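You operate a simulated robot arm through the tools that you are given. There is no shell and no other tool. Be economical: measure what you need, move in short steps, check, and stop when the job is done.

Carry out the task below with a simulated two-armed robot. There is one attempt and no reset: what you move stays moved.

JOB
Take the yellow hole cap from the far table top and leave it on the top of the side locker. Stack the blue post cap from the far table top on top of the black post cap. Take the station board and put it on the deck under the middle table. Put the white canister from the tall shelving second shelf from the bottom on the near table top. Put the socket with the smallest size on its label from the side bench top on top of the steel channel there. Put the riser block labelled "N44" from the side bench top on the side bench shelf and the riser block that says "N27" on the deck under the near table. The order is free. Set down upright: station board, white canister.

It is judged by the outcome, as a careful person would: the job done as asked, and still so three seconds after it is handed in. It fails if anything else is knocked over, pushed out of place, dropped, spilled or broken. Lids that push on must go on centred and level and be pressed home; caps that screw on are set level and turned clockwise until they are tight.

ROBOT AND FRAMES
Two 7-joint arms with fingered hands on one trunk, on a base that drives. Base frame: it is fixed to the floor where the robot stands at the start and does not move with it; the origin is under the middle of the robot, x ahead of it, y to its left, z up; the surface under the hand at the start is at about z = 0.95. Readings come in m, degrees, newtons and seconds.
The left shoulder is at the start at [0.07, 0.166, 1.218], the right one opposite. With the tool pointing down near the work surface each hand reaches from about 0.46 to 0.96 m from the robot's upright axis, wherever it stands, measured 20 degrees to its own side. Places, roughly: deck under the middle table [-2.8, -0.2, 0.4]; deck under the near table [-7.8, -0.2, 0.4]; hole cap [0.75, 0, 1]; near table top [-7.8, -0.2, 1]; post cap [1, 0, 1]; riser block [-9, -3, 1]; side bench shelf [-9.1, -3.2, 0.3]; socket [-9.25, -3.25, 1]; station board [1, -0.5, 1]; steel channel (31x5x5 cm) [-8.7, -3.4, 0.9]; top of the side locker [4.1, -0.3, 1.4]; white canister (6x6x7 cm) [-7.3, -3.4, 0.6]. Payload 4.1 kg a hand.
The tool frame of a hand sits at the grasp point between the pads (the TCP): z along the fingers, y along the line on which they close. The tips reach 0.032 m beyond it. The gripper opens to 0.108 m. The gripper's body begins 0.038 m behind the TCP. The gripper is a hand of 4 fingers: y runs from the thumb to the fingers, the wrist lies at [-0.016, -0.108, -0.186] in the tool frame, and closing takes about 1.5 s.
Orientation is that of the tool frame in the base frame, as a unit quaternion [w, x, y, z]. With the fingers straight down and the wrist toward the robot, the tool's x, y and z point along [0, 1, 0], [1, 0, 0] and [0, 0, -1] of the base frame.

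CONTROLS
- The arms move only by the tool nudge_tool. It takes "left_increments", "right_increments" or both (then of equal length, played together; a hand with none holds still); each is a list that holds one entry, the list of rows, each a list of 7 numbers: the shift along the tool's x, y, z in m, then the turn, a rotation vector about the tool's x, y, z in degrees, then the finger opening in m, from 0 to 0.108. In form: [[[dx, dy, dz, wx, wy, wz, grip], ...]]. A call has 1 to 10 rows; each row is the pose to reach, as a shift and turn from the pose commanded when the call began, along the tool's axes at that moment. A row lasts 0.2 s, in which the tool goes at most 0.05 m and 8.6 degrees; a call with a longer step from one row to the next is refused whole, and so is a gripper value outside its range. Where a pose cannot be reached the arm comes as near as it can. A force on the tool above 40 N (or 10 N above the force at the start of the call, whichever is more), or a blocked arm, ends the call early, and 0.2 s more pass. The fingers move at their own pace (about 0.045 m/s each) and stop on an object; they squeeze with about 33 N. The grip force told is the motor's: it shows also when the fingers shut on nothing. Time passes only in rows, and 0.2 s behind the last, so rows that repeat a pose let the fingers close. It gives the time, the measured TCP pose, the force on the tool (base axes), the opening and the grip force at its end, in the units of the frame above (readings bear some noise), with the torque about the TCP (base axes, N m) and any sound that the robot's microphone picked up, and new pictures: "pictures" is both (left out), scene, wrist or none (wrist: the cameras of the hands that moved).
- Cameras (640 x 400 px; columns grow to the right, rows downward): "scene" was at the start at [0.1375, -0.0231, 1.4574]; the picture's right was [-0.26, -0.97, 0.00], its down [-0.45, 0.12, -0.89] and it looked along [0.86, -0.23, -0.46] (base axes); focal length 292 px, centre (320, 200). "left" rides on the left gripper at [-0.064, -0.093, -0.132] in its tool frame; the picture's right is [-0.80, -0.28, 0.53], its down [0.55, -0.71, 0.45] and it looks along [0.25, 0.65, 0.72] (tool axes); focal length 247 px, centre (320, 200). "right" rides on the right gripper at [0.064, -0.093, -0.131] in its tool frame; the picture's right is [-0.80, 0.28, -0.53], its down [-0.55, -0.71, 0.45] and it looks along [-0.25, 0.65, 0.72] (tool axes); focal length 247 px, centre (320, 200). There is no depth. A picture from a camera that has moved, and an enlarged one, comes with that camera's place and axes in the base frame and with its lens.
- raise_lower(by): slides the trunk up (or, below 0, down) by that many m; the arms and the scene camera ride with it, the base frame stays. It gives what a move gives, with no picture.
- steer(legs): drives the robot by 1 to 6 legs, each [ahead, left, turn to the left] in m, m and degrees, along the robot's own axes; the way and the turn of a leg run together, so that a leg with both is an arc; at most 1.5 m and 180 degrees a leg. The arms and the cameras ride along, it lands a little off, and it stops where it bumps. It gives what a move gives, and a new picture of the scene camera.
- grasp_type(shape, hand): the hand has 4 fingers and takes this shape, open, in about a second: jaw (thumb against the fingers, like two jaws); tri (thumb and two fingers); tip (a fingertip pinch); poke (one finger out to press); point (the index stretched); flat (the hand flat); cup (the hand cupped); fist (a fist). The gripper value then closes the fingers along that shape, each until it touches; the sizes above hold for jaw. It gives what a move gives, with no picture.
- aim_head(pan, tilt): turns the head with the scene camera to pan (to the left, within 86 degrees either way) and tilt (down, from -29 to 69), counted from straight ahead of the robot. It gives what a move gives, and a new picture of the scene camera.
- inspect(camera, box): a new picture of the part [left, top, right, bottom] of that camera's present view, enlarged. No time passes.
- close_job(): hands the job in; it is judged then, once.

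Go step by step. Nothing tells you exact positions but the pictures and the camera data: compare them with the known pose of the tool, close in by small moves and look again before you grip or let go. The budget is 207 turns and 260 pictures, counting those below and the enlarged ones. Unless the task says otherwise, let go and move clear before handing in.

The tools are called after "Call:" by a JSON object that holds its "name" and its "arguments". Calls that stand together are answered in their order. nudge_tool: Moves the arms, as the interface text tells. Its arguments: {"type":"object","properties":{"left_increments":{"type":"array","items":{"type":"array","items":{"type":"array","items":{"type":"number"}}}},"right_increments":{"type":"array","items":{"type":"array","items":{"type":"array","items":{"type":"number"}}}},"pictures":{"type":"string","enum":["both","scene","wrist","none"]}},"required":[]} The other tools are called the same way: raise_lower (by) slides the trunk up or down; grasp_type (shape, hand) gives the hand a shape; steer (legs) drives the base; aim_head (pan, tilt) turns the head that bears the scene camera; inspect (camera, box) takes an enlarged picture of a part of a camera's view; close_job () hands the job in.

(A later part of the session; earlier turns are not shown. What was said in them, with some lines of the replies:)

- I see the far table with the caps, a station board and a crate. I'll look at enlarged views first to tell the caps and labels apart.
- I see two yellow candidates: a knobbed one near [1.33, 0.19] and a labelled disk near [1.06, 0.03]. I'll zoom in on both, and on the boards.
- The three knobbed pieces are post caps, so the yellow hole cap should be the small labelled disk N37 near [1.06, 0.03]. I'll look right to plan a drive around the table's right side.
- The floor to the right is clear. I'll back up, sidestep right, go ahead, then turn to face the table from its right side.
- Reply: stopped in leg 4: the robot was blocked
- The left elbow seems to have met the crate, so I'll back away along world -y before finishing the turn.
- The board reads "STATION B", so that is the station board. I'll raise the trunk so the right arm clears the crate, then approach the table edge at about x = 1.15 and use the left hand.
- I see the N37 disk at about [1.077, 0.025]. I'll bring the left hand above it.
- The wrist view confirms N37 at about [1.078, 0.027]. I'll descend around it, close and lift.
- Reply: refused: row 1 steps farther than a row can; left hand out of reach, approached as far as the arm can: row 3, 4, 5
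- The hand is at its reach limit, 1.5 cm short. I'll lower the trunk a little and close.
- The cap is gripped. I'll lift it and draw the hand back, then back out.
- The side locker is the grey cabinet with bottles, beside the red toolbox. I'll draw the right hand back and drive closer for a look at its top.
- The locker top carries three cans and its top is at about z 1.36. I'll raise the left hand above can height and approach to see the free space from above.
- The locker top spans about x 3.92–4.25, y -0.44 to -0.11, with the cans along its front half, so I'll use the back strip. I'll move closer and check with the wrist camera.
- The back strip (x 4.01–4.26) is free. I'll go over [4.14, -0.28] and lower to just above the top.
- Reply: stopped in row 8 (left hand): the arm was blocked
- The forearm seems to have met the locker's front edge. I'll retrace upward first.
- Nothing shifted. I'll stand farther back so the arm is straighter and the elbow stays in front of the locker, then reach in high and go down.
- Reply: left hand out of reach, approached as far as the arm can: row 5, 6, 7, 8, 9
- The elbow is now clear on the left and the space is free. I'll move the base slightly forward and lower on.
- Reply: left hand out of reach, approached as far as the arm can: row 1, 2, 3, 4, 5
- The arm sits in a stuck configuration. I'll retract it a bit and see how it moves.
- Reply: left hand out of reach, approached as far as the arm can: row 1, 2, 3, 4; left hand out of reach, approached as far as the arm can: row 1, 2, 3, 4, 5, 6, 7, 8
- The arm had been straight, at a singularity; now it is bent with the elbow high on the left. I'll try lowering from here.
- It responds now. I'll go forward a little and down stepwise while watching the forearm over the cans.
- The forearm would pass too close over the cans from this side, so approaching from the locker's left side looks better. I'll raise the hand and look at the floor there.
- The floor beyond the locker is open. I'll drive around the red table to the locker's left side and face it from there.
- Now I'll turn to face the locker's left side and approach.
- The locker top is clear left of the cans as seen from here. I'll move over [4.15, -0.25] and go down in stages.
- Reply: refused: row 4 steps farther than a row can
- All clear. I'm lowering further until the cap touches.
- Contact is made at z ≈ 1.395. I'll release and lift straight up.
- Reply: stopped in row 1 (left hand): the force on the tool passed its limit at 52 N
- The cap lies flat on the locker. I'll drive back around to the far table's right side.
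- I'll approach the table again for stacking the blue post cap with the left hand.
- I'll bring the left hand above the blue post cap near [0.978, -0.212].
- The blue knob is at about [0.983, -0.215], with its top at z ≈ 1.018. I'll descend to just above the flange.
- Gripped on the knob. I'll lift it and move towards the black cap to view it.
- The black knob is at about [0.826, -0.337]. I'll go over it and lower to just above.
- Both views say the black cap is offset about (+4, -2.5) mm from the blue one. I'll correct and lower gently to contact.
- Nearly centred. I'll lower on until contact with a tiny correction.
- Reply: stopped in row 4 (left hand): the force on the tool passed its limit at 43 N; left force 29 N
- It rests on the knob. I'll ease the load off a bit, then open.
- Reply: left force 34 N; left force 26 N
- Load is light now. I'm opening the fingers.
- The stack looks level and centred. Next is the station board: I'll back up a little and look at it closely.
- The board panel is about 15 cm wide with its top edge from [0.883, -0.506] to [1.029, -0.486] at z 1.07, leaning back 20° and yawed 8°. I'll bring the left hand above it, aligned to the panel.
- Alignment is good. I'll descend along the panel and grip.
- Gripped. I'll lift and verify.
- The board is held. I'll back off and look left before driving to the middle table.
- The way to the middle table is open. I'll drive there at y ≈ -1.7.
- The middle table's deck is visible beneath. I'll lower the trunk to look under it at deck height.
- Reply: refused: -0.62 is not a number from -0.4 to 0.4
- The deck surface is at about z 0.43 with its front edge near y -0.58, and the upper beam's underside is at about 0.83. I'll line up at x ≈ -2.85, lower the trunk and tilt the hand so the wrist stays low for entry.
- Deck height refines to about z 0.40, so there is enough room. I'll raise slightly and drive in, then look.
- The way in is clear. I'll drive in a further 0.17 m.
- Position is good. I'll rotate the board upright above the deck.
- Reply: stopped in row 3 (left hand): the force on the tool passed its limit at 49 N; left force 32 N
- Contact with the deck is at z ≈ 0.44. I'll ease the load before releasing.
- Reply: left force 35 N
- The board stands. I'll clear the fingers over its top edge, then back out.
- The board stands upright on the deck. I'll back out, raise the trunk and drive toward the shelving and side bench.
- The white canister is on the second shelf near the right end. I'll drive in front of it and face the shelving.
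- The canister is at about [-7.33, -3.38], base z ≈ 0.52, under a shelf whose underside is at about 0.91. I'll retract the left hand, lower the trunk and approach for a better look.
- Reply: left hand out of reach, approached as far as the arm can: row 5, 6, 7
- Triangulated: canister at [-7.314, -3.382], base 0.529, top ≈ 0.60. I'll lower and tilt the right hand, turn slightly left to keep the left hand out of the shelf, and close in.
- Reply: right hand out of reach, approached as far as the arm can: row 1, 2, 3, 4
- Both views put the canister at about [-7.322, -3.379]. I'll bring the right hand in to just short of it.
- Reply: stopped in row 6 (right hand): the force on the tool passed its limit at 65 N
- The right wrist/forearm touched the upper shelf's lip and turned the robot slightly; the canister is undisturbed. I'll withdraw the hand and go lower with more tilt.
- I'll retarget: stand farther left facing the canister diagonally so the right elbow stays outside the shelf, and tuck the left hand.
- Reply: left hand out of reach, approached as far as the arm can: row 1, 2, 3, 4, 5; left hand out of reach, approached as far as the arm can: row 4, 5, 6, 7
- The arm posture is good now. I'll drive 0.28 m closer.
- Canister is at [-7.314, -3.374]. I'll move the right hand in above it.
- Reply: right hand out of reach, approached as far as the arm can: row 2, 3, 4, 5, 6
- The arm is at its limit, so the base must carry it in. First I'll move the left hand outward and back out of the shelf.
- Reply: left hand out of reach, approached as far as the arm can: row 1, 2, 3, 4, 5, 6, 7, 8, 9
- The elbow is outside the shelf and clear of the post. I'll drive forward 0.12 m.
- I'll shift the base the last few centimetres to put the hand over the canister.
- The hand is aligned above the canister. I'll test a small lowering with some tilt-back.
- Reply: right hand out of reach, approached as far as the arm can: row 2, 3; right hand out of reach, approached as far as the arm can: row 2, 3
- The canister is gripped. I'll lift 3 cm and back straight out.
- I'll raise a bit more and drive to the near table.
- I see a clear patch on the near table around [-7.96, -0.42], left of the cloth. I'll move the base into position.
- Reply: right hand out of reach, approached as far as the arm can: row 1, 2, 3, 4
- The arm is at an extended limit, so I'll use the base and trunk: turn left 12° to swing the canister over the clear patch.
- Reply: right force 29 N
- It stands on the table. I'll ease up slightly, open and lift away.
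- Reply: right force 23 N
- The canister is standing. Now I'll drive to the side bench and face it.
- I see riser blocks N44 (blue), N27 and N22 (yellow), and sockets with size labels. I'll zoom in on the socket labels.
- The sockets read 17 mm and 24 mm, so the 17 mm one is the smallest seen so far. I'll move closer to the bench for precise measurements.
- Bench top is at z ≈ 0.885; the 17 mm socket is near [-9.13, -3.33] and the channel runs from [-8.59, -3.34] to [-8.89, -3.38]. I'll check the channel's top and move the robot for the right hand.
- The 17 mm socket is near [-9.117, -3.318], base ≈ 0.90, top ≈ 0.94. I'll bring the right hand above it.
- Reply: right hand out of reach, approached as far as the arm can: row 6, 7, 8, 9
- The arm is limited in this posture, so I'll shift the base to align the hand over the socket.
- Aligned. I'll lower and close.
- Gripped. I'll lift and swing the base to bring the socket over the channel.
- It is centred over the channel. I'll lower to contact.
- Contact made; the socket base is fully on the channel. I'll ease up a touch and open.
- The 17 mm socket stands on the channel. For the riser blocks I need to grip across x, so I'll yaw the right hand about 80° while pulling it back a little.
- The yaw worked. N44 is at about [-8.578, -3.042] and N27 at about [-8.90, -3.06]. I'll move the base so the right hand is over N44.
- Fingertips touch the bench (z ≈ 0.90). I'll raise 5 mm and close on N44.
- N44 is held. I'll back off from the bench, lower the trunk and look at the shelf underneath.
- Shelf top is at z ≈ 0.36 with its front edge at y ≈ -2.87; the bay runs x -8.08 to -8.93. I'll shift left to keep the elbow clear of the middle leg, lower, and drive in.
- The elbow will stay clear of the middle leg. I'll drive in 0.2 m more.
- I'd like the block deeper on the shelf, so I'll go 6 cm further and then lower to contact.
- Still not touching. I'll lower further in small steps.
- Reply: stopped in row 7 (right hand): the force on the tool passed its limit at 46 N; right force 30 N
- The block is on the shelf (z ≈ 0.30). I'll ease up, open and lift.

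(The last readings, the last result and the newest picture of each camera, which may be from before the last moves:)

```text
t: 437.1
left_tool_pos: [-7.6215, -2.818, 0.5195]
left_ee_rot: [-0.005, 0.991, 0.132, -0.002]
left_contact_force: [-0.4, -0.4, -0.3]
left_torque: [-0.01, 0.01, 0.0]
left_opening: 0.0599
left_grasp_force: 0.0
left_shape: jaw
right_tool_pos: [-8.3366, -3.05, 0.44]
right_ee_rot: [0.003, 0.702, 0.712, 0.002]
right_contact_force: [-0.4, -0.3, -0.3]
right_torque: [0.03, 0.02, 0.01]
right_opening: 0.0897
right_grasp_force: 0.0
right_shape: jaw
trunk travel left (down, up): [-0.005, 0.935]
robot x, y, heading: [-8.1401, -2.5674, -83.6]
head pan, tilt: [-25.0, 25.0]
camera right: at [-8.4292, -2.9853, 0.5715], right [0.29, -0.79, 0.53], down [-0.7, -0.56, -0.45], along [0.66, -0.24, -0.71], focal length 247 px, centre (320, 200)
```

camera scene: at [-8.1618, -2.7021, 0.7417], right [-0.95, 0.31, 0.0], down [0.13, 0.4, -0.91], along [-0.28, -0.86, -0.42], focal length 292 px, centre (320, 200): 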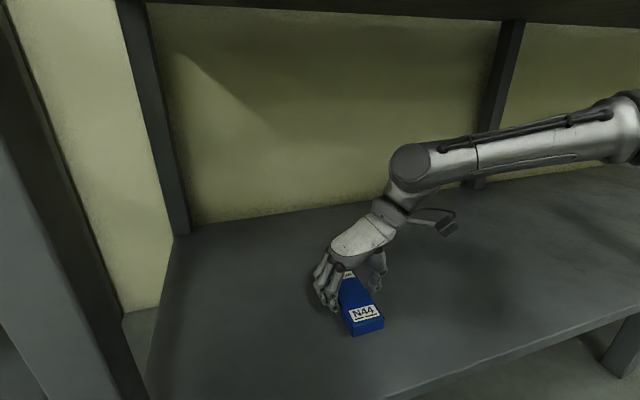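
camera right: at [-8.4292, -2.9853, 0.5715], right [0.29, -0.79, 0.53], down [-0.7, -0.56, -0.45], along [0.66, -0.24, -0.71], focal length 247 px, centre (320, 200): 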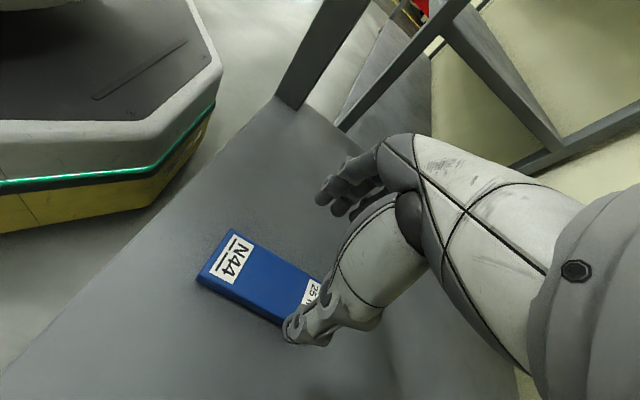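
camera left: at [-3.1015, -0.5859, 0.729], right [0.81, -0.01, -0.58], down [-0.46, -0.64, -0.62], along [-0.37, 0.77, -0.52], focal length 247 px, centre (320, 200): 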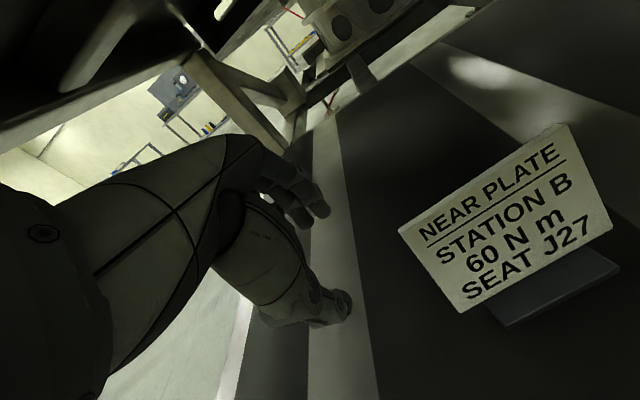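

N44 is on the shelf. I'll back out, raise up and go for N27.

Call:
{"name": "steer", "arguments": {"legs": [[-0.45, 0, 0]]}}

Call:
{"name": "raise_lower", "arguments": {"by": 0.4}}

Call:
{"name": "raise_lower", "arguments": {"by": 0.22}}

Call:
{"name": "steer", "arguments": {"legs": [[0, -0.561, 0], [0.397, 0, 0]]}}

Call:
{"name": "inspect", "arguments": {"camera": "right", "box": [0, 0, 640, 400]}}

```text
t: 439.8
left_tool_pos: [-7.6731, -2.3741, 0.5194]
left_ee_rot: [-0.006, 0.992, 0.128, -0.003]
left_contact_force: [0.8, 0.4, 1.0]
left_torque: [-0.01, -0.01, -0.03]
left_opening: 0.06
left_grasp_force: 0.0
left_shape: jaw
right_tool_pos: [-8.3902, -2.5995, 0.44]
right_ee_rot: [0.003, 0.704, 0.71, 0.001]
right_contact_force: [-0.5, -0.3, 0.3]
right_torque: [0.0, -0.02, -0.02]
right_opening: 0.0898
right_grasp_force: 0.0
right_shape: jaw
trunk travel left (down, up): [-0.005, 0.935]
robot x, y, heading: [-8.1881, -2.1156, -83.7]
head pan, tilt: [-25.0, 25.0]
camera scene: at [-8.2135, -2.2536, 0.7417], right [-0.95, 0.32, 0.0], down [0.14, 0.4, -0.91], along [-0.29, -0.86, -0.42], focal length 292 px, centre (320, 200)
```

scene: 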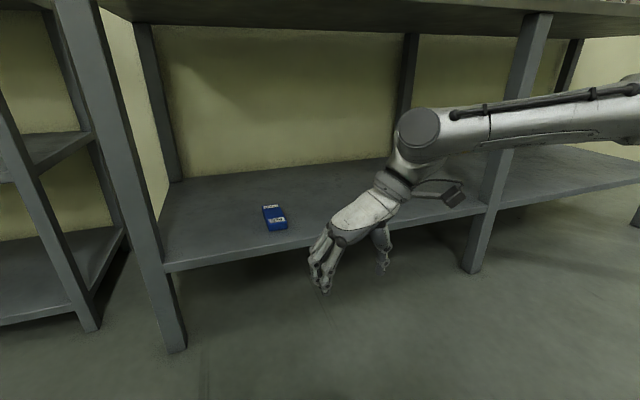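

```text
t: 443.6
left_tool_pos: [-7.6732, -2.3755, 0.9186]
left_ee_rot: [-0.005, 0.992, 0.127, -0.002]
left_contact_force: [0.6, 0.2, -0.1]
left_torque: [0.0, 0.0, -0.02]
left_opening: 0.0601
left_grasp_force: 0.0
left_shape: jaw
right_tool_pos: [-8.3899, -2.6002, 0.8395]
right_ee_rot: [0.003, 0.705, 0.709, 0.001]
right_contact_force: [-0.3, -1.3, 0.6]
right_torque: [0.01, 0.02, -0.03]
right_opening: 0.0896
right_grasp_force: 0.1
right_shape: jaw
trunk travel left (down, up): [-0.405, 0.535]
robot x, y, heading: [-8.1905, -2.1184, -83.8]
head pan, tilt: [-25.0, 25.0]
```

```text
t: 445.9
left_tool_pos: [-7.6736, -2.3753, 1.1385]
left_ee_rot: [-0.005, 0.992, 0.127, -0.002]
left_contact_force: [-0.6, -0.5, -0.5]
left_torque: [-0.02, 0.02, 0.01]
left_opening: 0.06
left_grasp_force: 0.1
left_shape: jaw
right_tool_pos: [-8.3901, -2.6003, 1.0592]
right_ee_rot: [0.003, 0.706, 0.709, 0.002]
right_contact_force: [-0.1, 0.4, -0.1]
right_torque: [-0.02, -0.01, -0.04]
right_opening: 0.0898
right_grasp_force: 0.1
right_shape: jaw
trunk travel left (down, up): [-0.625, 0.315]
robot x, y, heading: [-8.1881, -2.1163, -83.6]
head pan, tilt: [-25.0, 25.0]
```

```text
t: 451.2
left_tool_pos: [-8.1732, -2.8302, 1.138]
left_ee_rot: [-0.004, 0.992, 0.126, -0.003]
left_contact_force: [-0.4, -0.5, 0.9]
left_torque: [0.01, 0.02, -0.01]
left_opening: 0.06
left_grasp_force: 0.1
left_shape: jaw
right_tool_pos: [-8.8906, -3.0542, 1.059]
right_ee_rot: [0.003, 0.705, 0.709, 0.001]
right_contact_force: [-0.1, -0.6, 0.6]
right_torque: [0.0, -0.01, 0.02]
right_opening: 0.0896
right_grasp_force: 0.0
right_shape: jaw
trunk travel left (down, up): [-0.625, 0.315]
robot x, y, heading: [-8.6874, -2.5706, -84.1]
head pan, tilt: [-25.0, 25.0]
camera scene: at [-8.7127, -2.709, 1.3617], right [-0.95, 0.32, 0.0], down [0.14, 0.4, -0.91], along [-0.29, -0.86, -0.42], focal length 292 px, centre (320, 200)
```

scene: 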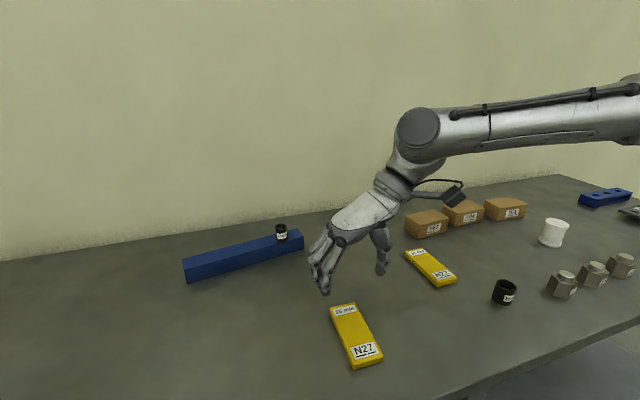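

```text
1.00 times, centred on (320, 200) of right (not enlarged: the box is as wide or as high as the picture)
camera zoom: at [-8.9828, -2.9896, 1.1911], right [0.28, -0.8, 0.53], down [-0.7, -0.55, -0.45], along [0.65, -0.25, -0.71], focal length 247 px, centre (320, 200)
```

zoom: 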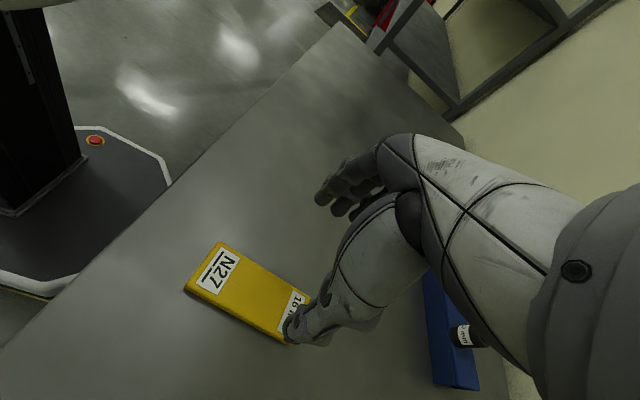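

Call:
{"name": "steer", "arguments": {"legs": [[0, -0.009, 0]]}}

Call:
{"name": "raise_lower", "arguments": {"by": -0.12}}

Call:
{"name": "nudge_tool", "arguments": {"right_increments": [[[0, 0, 0.001, 0, 0, 0, 0.08], [0, 0, 0.002, 0, 0, 0, 0.04], [0, 0, 0.002, 0, 0, 0, 0.0], [0, 0, 0.002, 0, 0, 0, 0.0], [0, 0, 0.002, 0, 0, 0, 0.0], [0, 0, 0.002, 0, 0, 0, 0.0], [0, 0, 0.002, 0, 0, 0, 0.0]]], "pictures": "wrist"}}

```text
t: 451.9
left_tool_pos: [-8.1802, -2.8317, 1.1384]
left_ee_rot: [-0.005, 0.992, 0.127, -0.003]
left_contact_force: [0.2, -1.1, -0.3]
left_torque: [-0.01, 0.01, 0.02]
left_opening: 0.0599
left_grasp_force: 0.0
left_shape: jaw
right_tool_pos: [-8.8967, -3.0549, 1.0592]
right_ee_rot: [0.002, 0.705, 0.709, 0.001]
right_contact_force: [-0.5, -0.1, 0.6]
right_torque: [0.01, 0.03, -0.01]
right_opening: 0.09
right_grasp_force: 0.1
right_shape: jaw
trunk travel left (down, up): [-0.625, 0.315]
robot x, y, heading: [-8.6953, -2.5726, -84.1]
head pan, tilt: [-25.0, 25.0]
camera scene: at [-8.7195, -2.7093, 1.3618], right [-0.95, 0.32, 0.0], down [0.14, 0.4, -0.91], along [-0.29, -0.86, -0.42], focal length 292 px, centre (320, 200)
```

scene: 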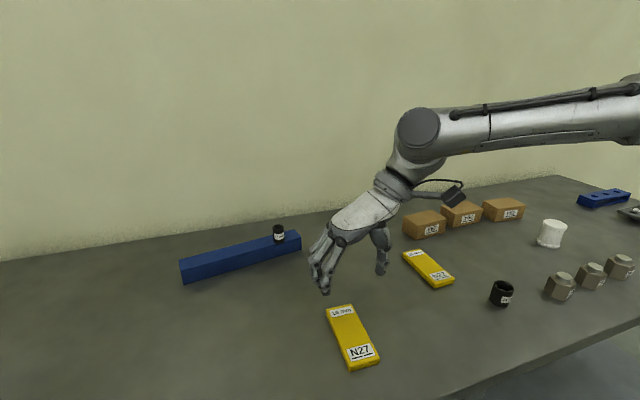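

```text
t: 453.4
left_tool_pos: [-8.1815, -2.8316, 1.0199]
left_ee_rot: [-0.005, 0.992, 0.126, -0.003]
left_contact_force: [0.1, -0.3, 0.2]
left_torque: [0.01, 0.0, 0.02]
left_opening: 0.06
left_grasp_force: 0.1
left_shape: jaw
right_tool_pos: [-8.8988, -3.0555, 0.9399]
right_ee_rot: [0.003, 0.705, 0.709, 0.001]
right_contact_force: [-0.1, 0.2, 0.4]
right_torque: [-0.02, 0.04, 0.01]
right_opening: 0.0896
right_grasp_force: 0.1
right_shape: jaw
trunk travel left (down, up): [-0.505, 0.435]
robot x, y, heading: [-8.6962, -2.5726, -83.9]
head pan, tilt: [-25.0, 25.0]
```

```text
t: 455.0
left_tool_pos: [-8.1821, -2.8317, 1.02]
left_ee_rot: [-0.004, 0.992, 0.126, -0.003]
left_contact_force: [-0.3, 0.8, 0.8]
left_torque: [0.0, 0.03, -0.02]
left_opening: 0.0601
left_grasp_force: 0.0
left_shape: jaw
right_tool_pos: [-8.8988, -3.0565, 0.9374]
right_ee_rot: [0.003, 0.705, 0.709, 0.001]
right_contact_force: [-0.7, 0.3, -0.5]
right_torque: [-0.02, -0.04, -0.02]
right_opening: 0.0506
right_grasp_force: 33.1
right_shape: jaw
trunk travel left (down, up): [-0.505, 0.435]
robot x, y, heading: [-8.6959, -2.5729, -83.9]
head pan, tilt: [-25.0, 25.0]
camera right: at [-8.9914, -2.9906, 1.0692], right [0.28, -0.8, 0.53], down [-0.7, -0.55, -0.45], along [0.65, -0.25, -0.71], focal length 247 px, centre (320, 200)
```

right: 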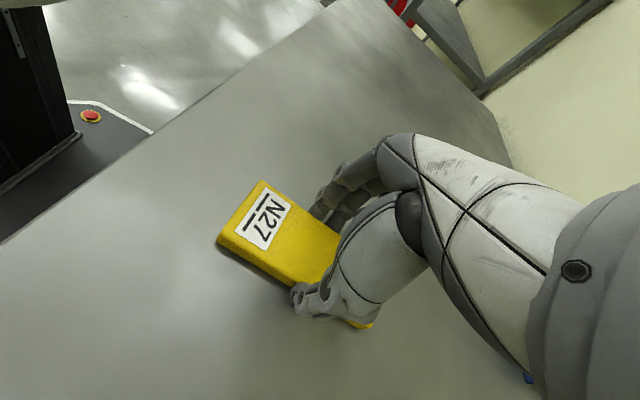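

N27 is gripped. I'll lift, back out and turn the hand back to its forward pose.

Call:
{"name": "raise_lower", "arguments": {"by": 0.12}}

Call:
{"name": "steer", "arguments": {"legs": [[-0.5, 0, 0]]}}

Call:
{"name": "nudge_tool", "arguments": {"right_increments": [[[-0.015, 0, 0, 0, 0, 8, 0], [-0.03, 0, 0, 0, 0, 16, 0], [-0.045, 0, 0, 0, 0, 24, 0], [-0.06, 0, 0, 0, 0, 32, 0], [-0.075, 0, 0, 0, 0, 40, 0], [-0.09, 0, 0, 0, 0, 48, 0], [-0.105, 0, 0, 0, 0, 56, 0], [-0.12, 0, 0, 0, 0, 64, 0], [-0.135, 0, 0, 0, 0, 72, 0], [-0.15, 0, 0, 0, 0, 80, 0]]], "pictures": "scene"}}

```text
t: 456.5
left_tool_pos: [-8.181, -2.8337, 1.1405]
left_ee_rot: [-0.005, 0.992, 0.127, -0.004]
left_contact_force: [0.6, -0.1, -0.5]
left_torque: [0.02, -0.01, 0.01]
left_opening: 0.0603
left_grasp_force: 0.1
left_shape: jaw
right_tool_pos: [-8.8987, -3.0565, 1.0573]
right_ee_rot: [0.002, 0.705, 0.709, 0.0]
right_contact_force: [0.7, -0.5, -0.5]
right_torque: [0.01, 0.02, 0.02]
right_opening: 0.0504
right_grasp_force: 32.6
right_shape: jaw
trunk travel left (down, up): [-0.625, 0.315]
robot x, y, heading: [-8.6993, -2.5752, -83.9]
head pan, tilt: [-25.0, 25.0]
```

```text
t: 459.5
left_tool_pos: [-8.2357, -2.322, 1.1405]
left_ee_rot: [-0.006, 0.992, 0.129, -0.003]
left_contact_force: [0.1, -0.5, -0.2]
left_torque: [-0.01, -0.01, -0.02]
left_opening: 0.0602
left_grasp_force: 0.0
left_shape: jaw
right_tool_pos: [-8.951, -2.5489, 1.0582]
right_ee_rot: [0.003, 0.704, 0.71, 0.001]
right_contact_force: [0.3, 0.4, -2.0]
right_torque: [0.02, 0.02, -0.01]
right_opening: 0.0504
right_grasp_force: 33.6
right_shape: jaw
trunk travel left (down, up): [-0.625, 0.315]
robot x, y, heading: [-8.7546, -2.0635, -84.0]
head pan, tilt: [-25.0, 25.0]
camera scene: at [-8.7762, -2.202, 1.3617], right [-0.95, 0.32, 0.0], down [0.14, 0.4, -0.91], along [-0.29, -0.86, -0.42], focal length 292 px, centre (320, 200)
```

scene: 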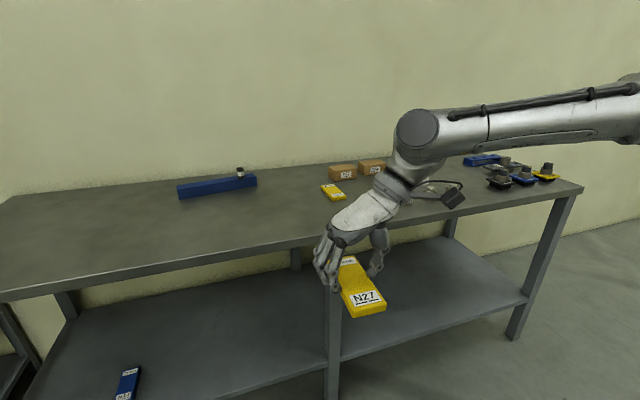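

```text
t: 461.7
left_tool_pos: [-8.2357, -2.3227, 1.14]
left_ee_rot: [-0.005, 0.992, 0.128, -0.003]
left_contact_force: [0.9, -0.7, 0.0]
left_torque: [0.0, 0.01, 0.01]
left_opening: 0.0602
left_grasp_force: 0.1
left_shape: jaw
right_tool_pos: [-8.9487, -2.7015, 1.0578]
right_ee_rot: [0.001, 0.996, 0.092, 0.002]
right_contact_force: [-0.2, -0.1, -0.5]
right_torque: [0.03, -0.04, 0.02]
right_opening: 0.0507
right_grasp_force: 33.5
right_shape: jaw
trunk travel left (down, up): [-0.625, 0.315]
robot x, y, heading: [-8.751, -2.0631, -83.6]
head pan, tilt: [-25.0, 25.0]
camera scene: at [-8.7759, -2.2032, 1.3616], right [-0.95, 0.32, 0.0], down [0.14, 0.4, -0.91], along [-0.29, -0.86, -0.42], focal length 292 px, centre (320, 200)
```

scene: 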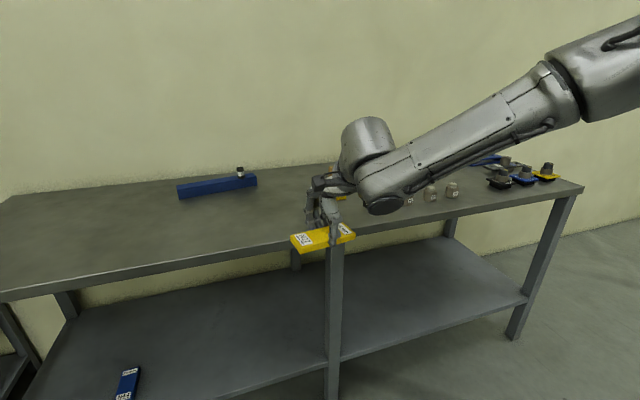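

Good posture. Now I'll drive to the near table's front.

Call:
{"name": "steer", "arguments": {"legs": [[0, 0, 173.6], [0.4, -0.9, 0]]}}

Call:
{"name": "raise_lower", "arguments": {"by": -0.4}}

Call:
{"name": "aim_head", "arguments": {"pan": 0, "tilt": 25}}

```text
t: 474.0
left_tool_pos: [-8.2895, -1.3627, 1.1409]
left_ee_rot: [0.002, -0.07, 0.998, -0.004]
left_contact_force: [-0.6, -0.7, 0.7]
left_torque: [-0.04, 0.01, 0.03]
left_opening: 0.0603
left_grasp_force: 0.2
left_shape: jaw
right_tool_pos: [-7.537, -1.0701, 1.0589]
right_ee_rot: [-0.002, -0.033, 0.999, 0.001]
right_contact_force: [0.1, -0.3, -1.3]
right_torque: [-0.01, 0.0, -0.03]
right_opening: 0.0498
right_grasp_force: 32.8
right_shape: jaw
trunk travel left (down, up): [-0.625, 0.315]
robot x, y, heading: [-7.8072, -1.6744, 89.5]
head pan, tilt: [-25.0, 25.0]
camera scene: at [-7.7695, -1.552, 1.3638], right [0.9, -0.43, 0.0], down [-0.18, -0.38, -0.91], along [0.39, 0.82, -0.42], focal length 292 px, centre (320, 200)
```

scene: 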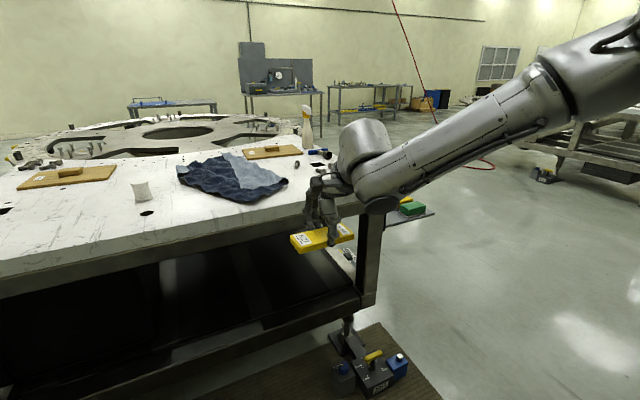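

```text
t: 477.9
left_tool_pos: [-8.2901, -1.355, 0.7394]
left_ee_rot: [0.003, -0.071, 0.997, -0.006]
left_contact_force: [-0.3, -0.4, -0.3]
left_torque: [-0.04, 0.0, -0.02]
left_opening: 0.06
left_grasp_force: 0.0
left_shape: jaw
right_tool_pos: [-7.5362, -1.0623, 0.6555]
right_ee_rot: [-0.002, -0.033, 0.999, -0.001]
right_contact_force: [0.2, -0.1, -1.0]
right_torque: [0.04, -0.01, 0.0]
right_opening: 0.0499
right_grasp_force: 32.8
right_shape: jaw
trunk travel left (down, up): [-0.225, 0.715]
robot x, y, heading: [-7.8097, -1.6753, 89.8]
head pan, tilt: [-25.0, 25.0]
```

```text
t: 478.8
left_tool_pos: [-8.2901, -1.3561, 0.7398]
left_ee_rot: [0.002, -0.071, 0.997, -0.007]
left_contact_force: [0.2, 0.2, -0.3]
left_torque: [-0.01, 0.01, 0.02]
left_opening: 0.06
left_grasp_force: 0.2
left_shape: jaw
right_tool_pos: [-7.5365, -1.0628, 0.6558]
right_ee_rot: [-0.002, -0.034, 0.999, -0.002]
right_contact_force: [-0.4, 0.4, -1.4]
right_torque: [-0.01, 0.02, 0.01]
right_opening: 0.0495
right_grasp_force: 33.2
right_shape: jaw
trunk travel left (down, up): [-0.225, 0.715]
robot x, y, heading: [-7.8109, -1.6761, 89.5]
head pan, tilt: [0.0, 25.0]
camera scene: at [-7.8084, -1.5398, 0.9638], right [1.0, -0.01, 0.0], down [0.0, -0.42, -0.91], along [0.01, 0.91, -0.42], focal length 292 px, centre (320, 200)
```

scene: 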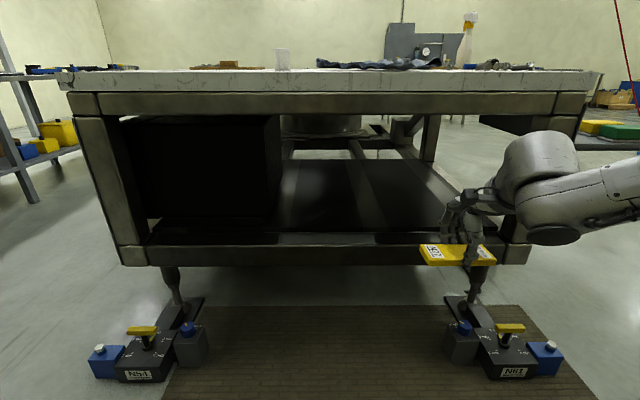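

The right part of the deck is free; a black box fills the left. I'll aim for about [-7.66, -0.5], lower and drive in partway.

Call:
{"name": "steer", "arguments": {"legs": [[0, 0.12, 0.5]]}}

Call:
{"name": "raise_lower", "arguments": {"by": -0.12}}

Call:
{"name": "steer", "arguments": {"legs": [[0.33, 0, 0]]}}

Call:
{"name": "aim_head", "arguments": {"pan": -25, "tilt": 25}}

```text
t: 480.0
left_tool_pos: [-8.4213, -1.3623, 0.7382]
left_ee_rot: [0.004, -0.077, 0.997, -0.008]
left_contact_force: [0.0, 0.0, 0.2]
left_torque: [0.03, -0.02, 0.02]
left_opening: 0.0601
left_grasp_force: 0.1
left_shape: jaw
right_tool_pos: [-7.6718, -1.0603, 0.6549]
right_ee_rot: [-0.002, -0.04, 0.999, -0.001]
right_contact_force: [0.1, 0.1, -0.6]
right_torque: [-0.04, 0.03, 0.0]
right_opening: 0.0497
right_grasp_force: 33.3
right_shape: jaw
trunk travel left (down, up): [-0.225, 0.715]
robot x, y, heading: [-7.9318, -1.6766, 90.1]
head pan, tilt: [0.0, 25.0]
camera scene: at [-7.9379, -1.5399, 0.9638], right [1.0, 0.01, 0.0], down [0.0, -0.42, -0.91], along [-0.01, 0.91, -0.42], focal length 292 px, centre (320, 200)
```

scene: 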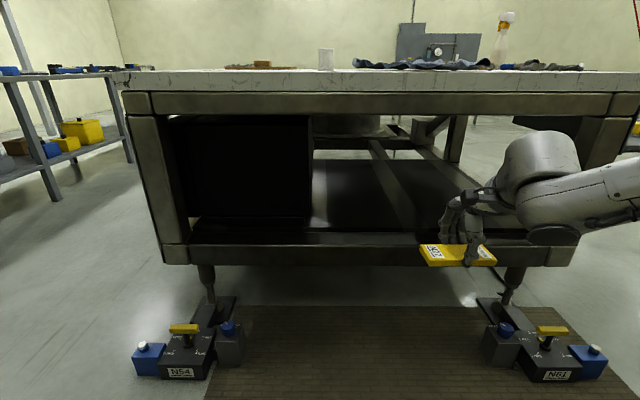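

```text
t: 481.5
left_tool_pos: [-8.4205, -1.3574, 0.6178]
left_ee_rot: [0.002, -0.077, 0.997, -0.011]
left_contact_force: [-0.6, 0.2, 1.1]
left_torque: [0.02, 0.01, 0.01]
left_opening: 0.0601
left_grasp_force: 0.1
left_shape: jaw
right_tool_pos: [-7.672, -1.0561, 0.5317]
right_ee_rot: [-0.002, -0.04, 0.999, -0.004]
right_contact_force: [0.2, -0.2, -0.8]
right_torque: [0.03, -0.01, 0.01]
right_opening: 0.0498
right_grasp_force: 33.2
right_shape: jaw
trunk travel left (down, up): [-0.105, 0.835]
robot x, y, heading: [-7.9348, -1.6769, 90.2]
head pan, tilt: [0.0, 25.0]
```

```text
t: 483.7
left_tool_pos: [-8.4234, -1.0253, 0.6171]
left_ee_rot: [0.001, -0.078, 0.997, -0.012]
left_contact_force: [0.7, 0.2, 0.2]
left_torque: [-0.01, 0.0, 0.01]
left_opening: 0.0601
left_grasp_force: 0.0
left_shape: jaw
right_tool_pos: [-7.676, -0.722, 0.5313]
right_ee_rot: [-0.002, -0.042, 0.999, -0.005]
right_contact_force: [0.2, 0.7, -1.3]
right_torque: [0.01, 0.0, 0.01]
right_opening: 0.0498
right_grasp_force: 33.1
right_shape: jaw
trunk travel left (down, up): [-0.105, 0.835]
robot x, y, heading: [-7.9383, -1.3421, 90.5]
head pan, tilt: [0.0, 25.0]
camera scene: at [-7.9399, -1.1997, 0.8447], right [1.0, 0.01, 0.0], down [0.0, -0.42, -0.91], along [-0.01, 0.91, -0.42], focal length 292 px, centre (320, 200)
```

scene: 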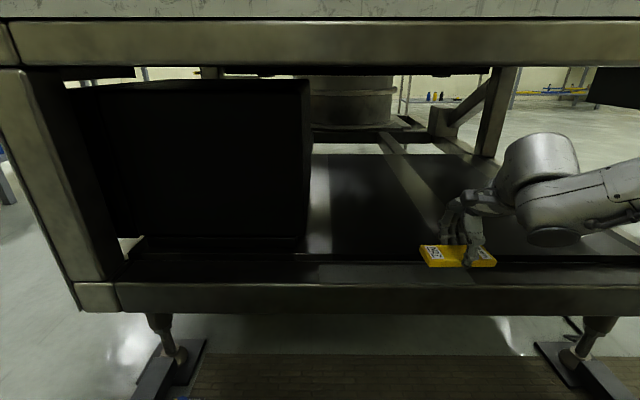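

```text
t: 484.6
left_tool_pos: [-8.4238, -1.0247, 0.6146]
left_ee_rot: [0.001, -0.078, 0.997, -0.011]
left_contact_force: [0.2, 0.0, -0.2]
left_torque: [-0.01, 0.01, -0.01]
left_opening: 0.0601
left_grasp_force: 0.1
left_shape: jaw
right_tool_pos: [-7.6768, -0.7216, 0.5294]
right_ee_rot: [-0.002, -0.042, 0.999, -0.005]
right_contact_force: [0.8, 0.3, -1.5]
right_torque: [0.01, -0.05, -0.01]
right_opening: 0.0497
right_grasp_force: 33.0
right_shape: jaw
trunk travel left (down, up): [-0.105, 0.835]
robot x, y, heading: [-7.9368, -1.3426, 91.0]
head pan, tilt: [-25.0, 25.0]
camera scene: at [-7.901, -1.2079, 0.8447], right [0.91, -0.41, 0.0], down [-0.17, -0.39, -0.91], along [0.37, 0.83, -0.42], focal length 292 px, centre (320, 200)
```

scene: 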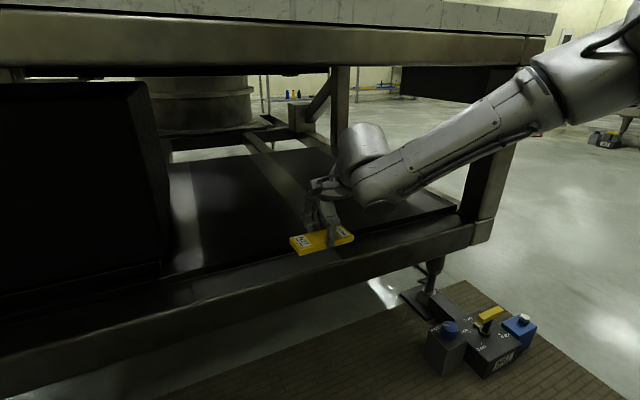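

The elbow must stay below/behind the table's upper beam, so I'll extend the hand forward first rather than drive further in.

Call:
{"name": "nudge_tool", "arguments": {"right_increments": [[[0, 0.02, 0, 0, 0, 0, 0], [0, 0.04, 0, 0, 0, 0, 0], [0, 0.06, 0, 0, 0, 0, 0], [0, 0.08, 0, 0, 0, 0, 0], [0, 0.1, 0, 0, 0, 0, 0]]], "pictures": "scene"}}

```text
t: 485.8
left_tool_pos: [-8.4256, -1.0239, 0.6154]
left_ee_rot: [0.001, -0.078, 0.997, -0.012]
left_contact_force: [0.0, -0.3, 0.0]
left_torque: [-0.03, 0.03, -0.01]
left_opening: 0.0602
left_grasp_force: 0.1
left_shape: jaw
right_tool_pos: [-7.6693, -0.6456, 0.5336]
right_ee_rot: [-0.002, -0.041, 0.999, -0.004]
right_contact_force: [0.1, 0.2, -1.3]
right_torque: [-0.02, -0.06, -0.04]
right_opening: 0.0496
right_grasp_force: 33.2
right_shape: jaw
right hand out of reach, approached as far as the arm can: row 4, 5
trunk travel left (down, up): [-0.105, 0.835]
robot x, y, heading: [-7.9365, -1.3418, 90.5]
head pan, tilt: [-25.0, 25.0]
camera scene: at [-7.9008, -1.2079, 0.8447], right [0.91, -0.41, 0.0], down [-0.18, -0.39, -0.91], along [0.38, 0.82, -0.42], focal length 292 px, centre (320, 200)
```

scene: 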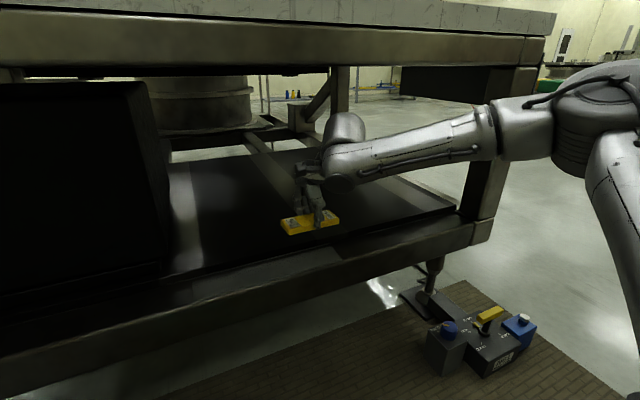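

The elbow is now low and well back. I'll drive forward 0.11 m and check.

Call:
{"name": "steer", "arguments": {"legs": [[0.11, 0, 0]]}}

Call:
{"name": "raise_lower", "arguments": {"by": -0.035}}

Call:
{"name": "inspect", "arguments": {"camera": "right", "box": [0, 0, 640, 400]}}

```text
t: 487.0
left_tool_pos: [-8.4253, -0.9148, 0.6159]
left_ee_rot: [0.002, -0.079, 0.997, -0.012]
left_contact_force: [0.3, 0.1, -0.4]
left_torque: [0.01, 0.02, 0.03]
left_opening: 0.06
left_grasp_force: 0.0
left_shape: jaw
right_tool_pos: [-7.6719, -0.5345, 0.5342]
right_ee_rot: [-0.004, -0.042, 0.999, -0.005]
right_contact_force: [0.3, 0.3, -0.9]
right_torque: [0.01, 0.03, 0.01]
right_opening: 0.0497
right_grasp_force: 33.2
right_shape: jaw
trunk travel left (down, up): [-0.105, 0.835]
robot x, y, heading: [-7.9381, -1.2308, 90.8]
head pan, tilt: [-25.0, 25.0]
camera scene: at [-7.9022, -1.0976, 0.8447], right [0.91, -0.41, 0.0], down [-0.17, -0.39, -0.91], along [0.37, 0.83, -0.42], focal length 292 px, centre (320, 200)
```

scene: 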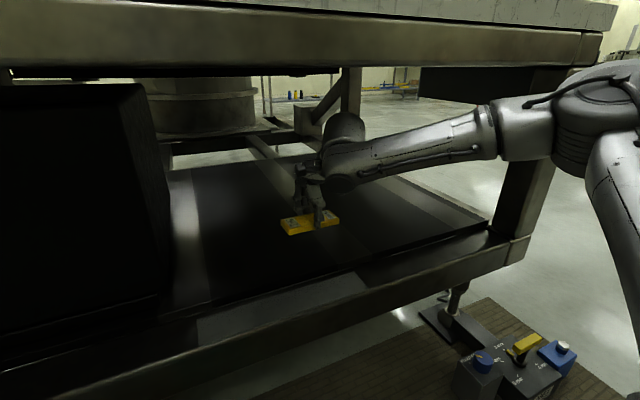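

```text
t: 487.8
left_tool_pos: [-8.4262, -0.9155, 0.5774]
left_ee_rot: [0.002, -0.078, 0.997, -0.011]
left_contact_force: [-0.2, -0.3, 0.1]
left_torque: [-0.01, 0.02, -0.01]
left_opening: 0.06
left_grasp_force: 0.1
left_shape: jaw
right_tool_pos: [-7.6728, -0.5356, 0.498]
right_ee_rot: [-0.004, -0.042, 0.999, -0.004]
right_contact_force: [0.1, -0.4, -0.9]
right_torque: [0.0, -0.02, 0.03]
right_opening: 0.0499
right_grasp_force: 32.9
right_shape: jaw
trunk travel left (down, up): [-0.07, 0.87]
robot x, y, heading: [-7.9404, -1.2317, 90.4]
head pan, tilt: [-25.0, 25.0]
```

```text
1.00 times, centred on (320, 200) of right (not enlarged: the box is as wide or as high as the picture)
camera zoom: at [-7.7273, -0.6304, 0.6305], right [0.77, 0.35, 0.53], down [0.6, -0.66, -0.45], along [0.19, 0.66, -0.73], focal length 247 px, centre (320, 200)
```

zoom: 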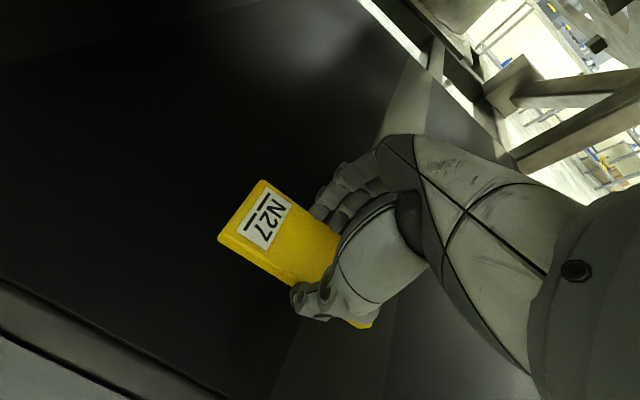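

The block is well inside the deck edge. I'll lower to contact.

Call:
{"name": "raise_lower", "arguments": {"by": -0.015}}

Call:
{"name": "raise_lower", "arguments": {"by": -0.006}}

Call:
{"name": "raise_lower", "arguments": {"by": -0.004}}

```text
t: 488.4
left_tool_pos: [-8.4256, -0.9146, 0.5631]
left_ee_rot: [0.001, -0.079, 0.997, -0.011]
left_contact_force: [-0.5, -0.5, -0.2]
left_torque: [-0.02, 0.0, -0.02]
left_opening: 0.0601
left_grasp_force: 0.0
left_shape: jaw
right_tool_pos: [-7.6726, -0.5351, 0.4811]
right_ee_rot: [-0.003, -0.041, 0.999, -0.005]
right_contact_force: [0.2, -0.9, -0.4]
right_torque: [-0.05, 0.03, -0.01]
right_opening: 0.0497
right_grasp_force: 33.0
right_shape: jaw
trunk travel left (down, up): [-0.055, 0.885]
robot x, y, heading: [-7.9388, -1.2322, 90.3]
head pan, tilt: [-25.0, 25.0]
```

```text
t: 488.9
left_tool_pos: [-8.4255, -0.9144, 0.5586]
left_ee_rot: [0.002, -0.079, 0.997, -0.011]
left_contact_force: [1.3, 0.5, 0.8]
left_torque: [-0.01, -0.01, 0.0]
left_opening: 0.06
left_grasp_force: 0.1
left_shape: jaw
right_tool_pos: [-7.6727, -0.5362, 0.4775]
right_ee_rot: [-0.004, -0.043, 0.999, -0.002]
right_contact_force: [0.5, -0.7, 4.0]
right_torque: [0.16, -0.04, 0.02]
right_opening: 0.0496
right_grasp_force: 33.0
right_shape: jaw
trunk travel left (down, up): [-0.049, 0.891]
robot x, y, heading: [-7.9389, -1.2346, 90.9]
head pan, tilt: [-25.0, 25.0]
```

```text
t: 489.5
left_tool_pos: [-8.426, -0.9147, 0.5543]
left_ee_rot: [0.003, -0.078, 0.997, -0.01]
left_contact_force: [-0.1, -0.1, 0.8]
left_torque: [-0.01, 0.01, -0.01]
left_opening: 0.0601
left_grasp_force: 0.1
left_shape: jaw
right_tool_pos: [-7.6726, -0.5344, 0.4771]
right_ee_rot: [-0.002, -0.043, 0.999, -0.001]
right_contact_force: [2.0, 2.0, 21.8]
right_torque: [0.21, -0.15, 0.0]
right_opening: 0.0503
right_grasp_force: 33.2
right_shape: jaw
trunk travel left (down, up): [-0.045, 0.895]
robot x, y, heading: [-7.9339, -1.2314, 90.6]
head pan, tilt: [-25.0, 25.0]
```

It rests on the deck. I'll open the fingers and then rise a few centimetres.

Call:
{"name": "nudge_tool", "arguments": {"right_increments": [[[0, 0, 0, 0, 0, 0, 0.06], [0, 0, 0, 0, 0, 0, 0.075], [0, 0, 0, 0, 0, 0, 0.09], [0, 0, 0, 0, 0, 0, 0.09], [0, 0, 0, 0, 0, 0, 0.09]]], "pictures": "none"}}

Call:
{"name": "raise_lower", "arguments": {"by": 0.055}}

Call:
{"name": "inspect", "arguments": {"camera": "right", "box": [0, 0, 640, 400]}}

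Call:
{"name": "steer", "arguments": {"legs": [[-0.6, 0, 0]]}}

```text
t: 490.7
left_tool_pos: [-8.426, -0.9147, 0.5536]
left_ee_rot: [0.001, -0.078, 0.997, -0.01]
left_contact_force: [0.3, 0.9, 0.7]
left_torque: [-0.02, 0.01, 0.01]
left_opening: 0.0601
left_grasp_force: 0.1
left_shape: jaw
right_tool_pos: [-7.6729, -0.5356, 0.4725]
right_ee_rot: [-0.002, -0.042, 0.999, -0.004]
right_contact_force: [-0.2, -3.2, 8.6]
right_torque: [0.29, -0.05, -0.01]
right_opening: 0.0866
right_grasp_force: 0.0
right_shape: jaw
trunk travel left (down, up): [-0.045, 0.895]
robot x, y, heading: [-7.9401, -1.2304, 90.5]
head pan, tilt: [-25.0, 25.0]
```

```text
t: 491.6
left_tool_pos: [-8.4264, -0.915, 0.608]
left_ee_rot: [0.002, -0.079, 0.997, -0.012]
left_contact_force: [0.7, -0.1, 0.9]
left_torque: [0.02, -0.03, 0.03]
left_opening: 0.0601
left_grasp_force: 0.0
left_shape: jaw
right_tool_pos: [-7.673, -0.5345, 0.5259]
right_ee_rot: [-0.004, -0.042, 0.999, -0.004]
right_contact_force: [0.2, -0.1, 0.0]
right_torque: [-0.01, -0.01, -0.01]
right_opening: 0.0896
right_grasp_force: 0.1
right_shape: jaw
trunk travel left (down, up): [-0.1, 0.84]
robot x, y, heading: [-7.9363, -1.2348, 90.4]
head pan, tilt: [-25.0, 25.0]
```

```text
1.00 times, centred on (320, 200) of right (not enlarged: the box is as wide or as high as the picture)
camera zoom: at [-7.7273, -0.6303, 0.6603], right [0.77, 0.35, 0.53], down [0.6, -0.66, -0.45], along [0.19, 0.66, -0.73], focal length 247 px, centre (320, 200)
```

zoom: 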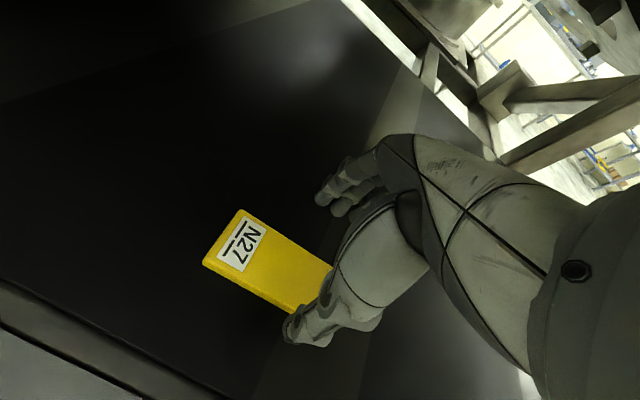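

```text
t: 495.0
left_tool_pos: [-8.4201, -1.5217, 0.6073]
left_ee_rot: [0.002, -0.086, 0.996, -0.011]
left_contact_force: [-0.3, 0.3, -1.1]
left_torque: [0.0, 0.0, -0.04]
left_opening: 0.0602
left_grasp_force: 0.1
left_shape: jaw
right_tool_pos: [-7.6733, -1.1293, 0.526]
right_ee_rot: [-0.004, -0.052, 0.999, -0.005]
right_contact_force: [0.5, 0.3, 0.1]
right_torque: [-0.01, -0.01, -0.01]
right_opening: 0.0898
right_grasp_force: 0.0
right_shape: jaw
trunk travel left (down, up): [-0.1, 0.84]
robot x, y, heading: [-7.9284, -1.8311, 91.4]
head pan, tilt: [-25.0, 25.0]
camera scene: at [-7.8929, -1.6957, 0.8367], right [0.92, -0.4, 0.0], down [-0.17, -0.39, -0.91], along [0.36, 0.83, -0.42], focal length 292 px, centre (320, 200)
```

scene: 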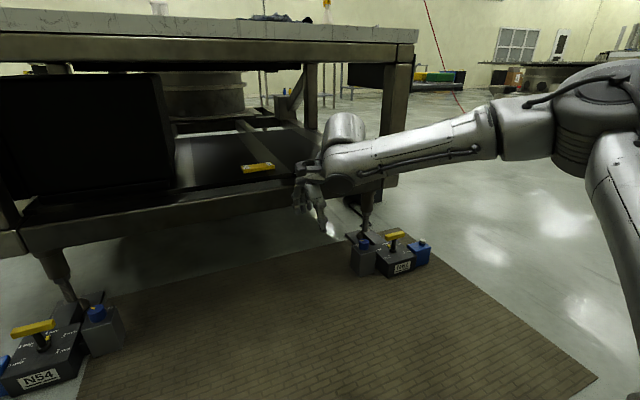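

All seven items are placed, and the last check shows N27 flat on the near table's deck with both hands clear. I'm handing in.

Call:
{"name": "close_job", "arguments": {}}

```text
The job is handed in.
```

I placed all seven items and handed the job in. Along the way the left arm was blocked twice, most likely by the wooden crate and then the front of the side locker. The right arm also pushed hard against the tall shelving, enough to turn the robot slightly. Nothing looked displaced in the views afterwards.

- **Yellow hole cap:** I took the labelled disk N37 and left it flat on the side locker, behind the three cans.
- **Blue post cap:** it sits level on top of the black one.
- **Station board:** it stands upright on the deck under the middle table.
- **White canister:** it stands upright on the near table top, left of the cloth.
- **Smallest socket:** the 17 mm one stands on the steel channel, slightly toward its front edge. The only other socket I saw was 24 mm.
- **Riser blocks:** N44 is on the side bench shelf and N27 is on the deck under the near table.
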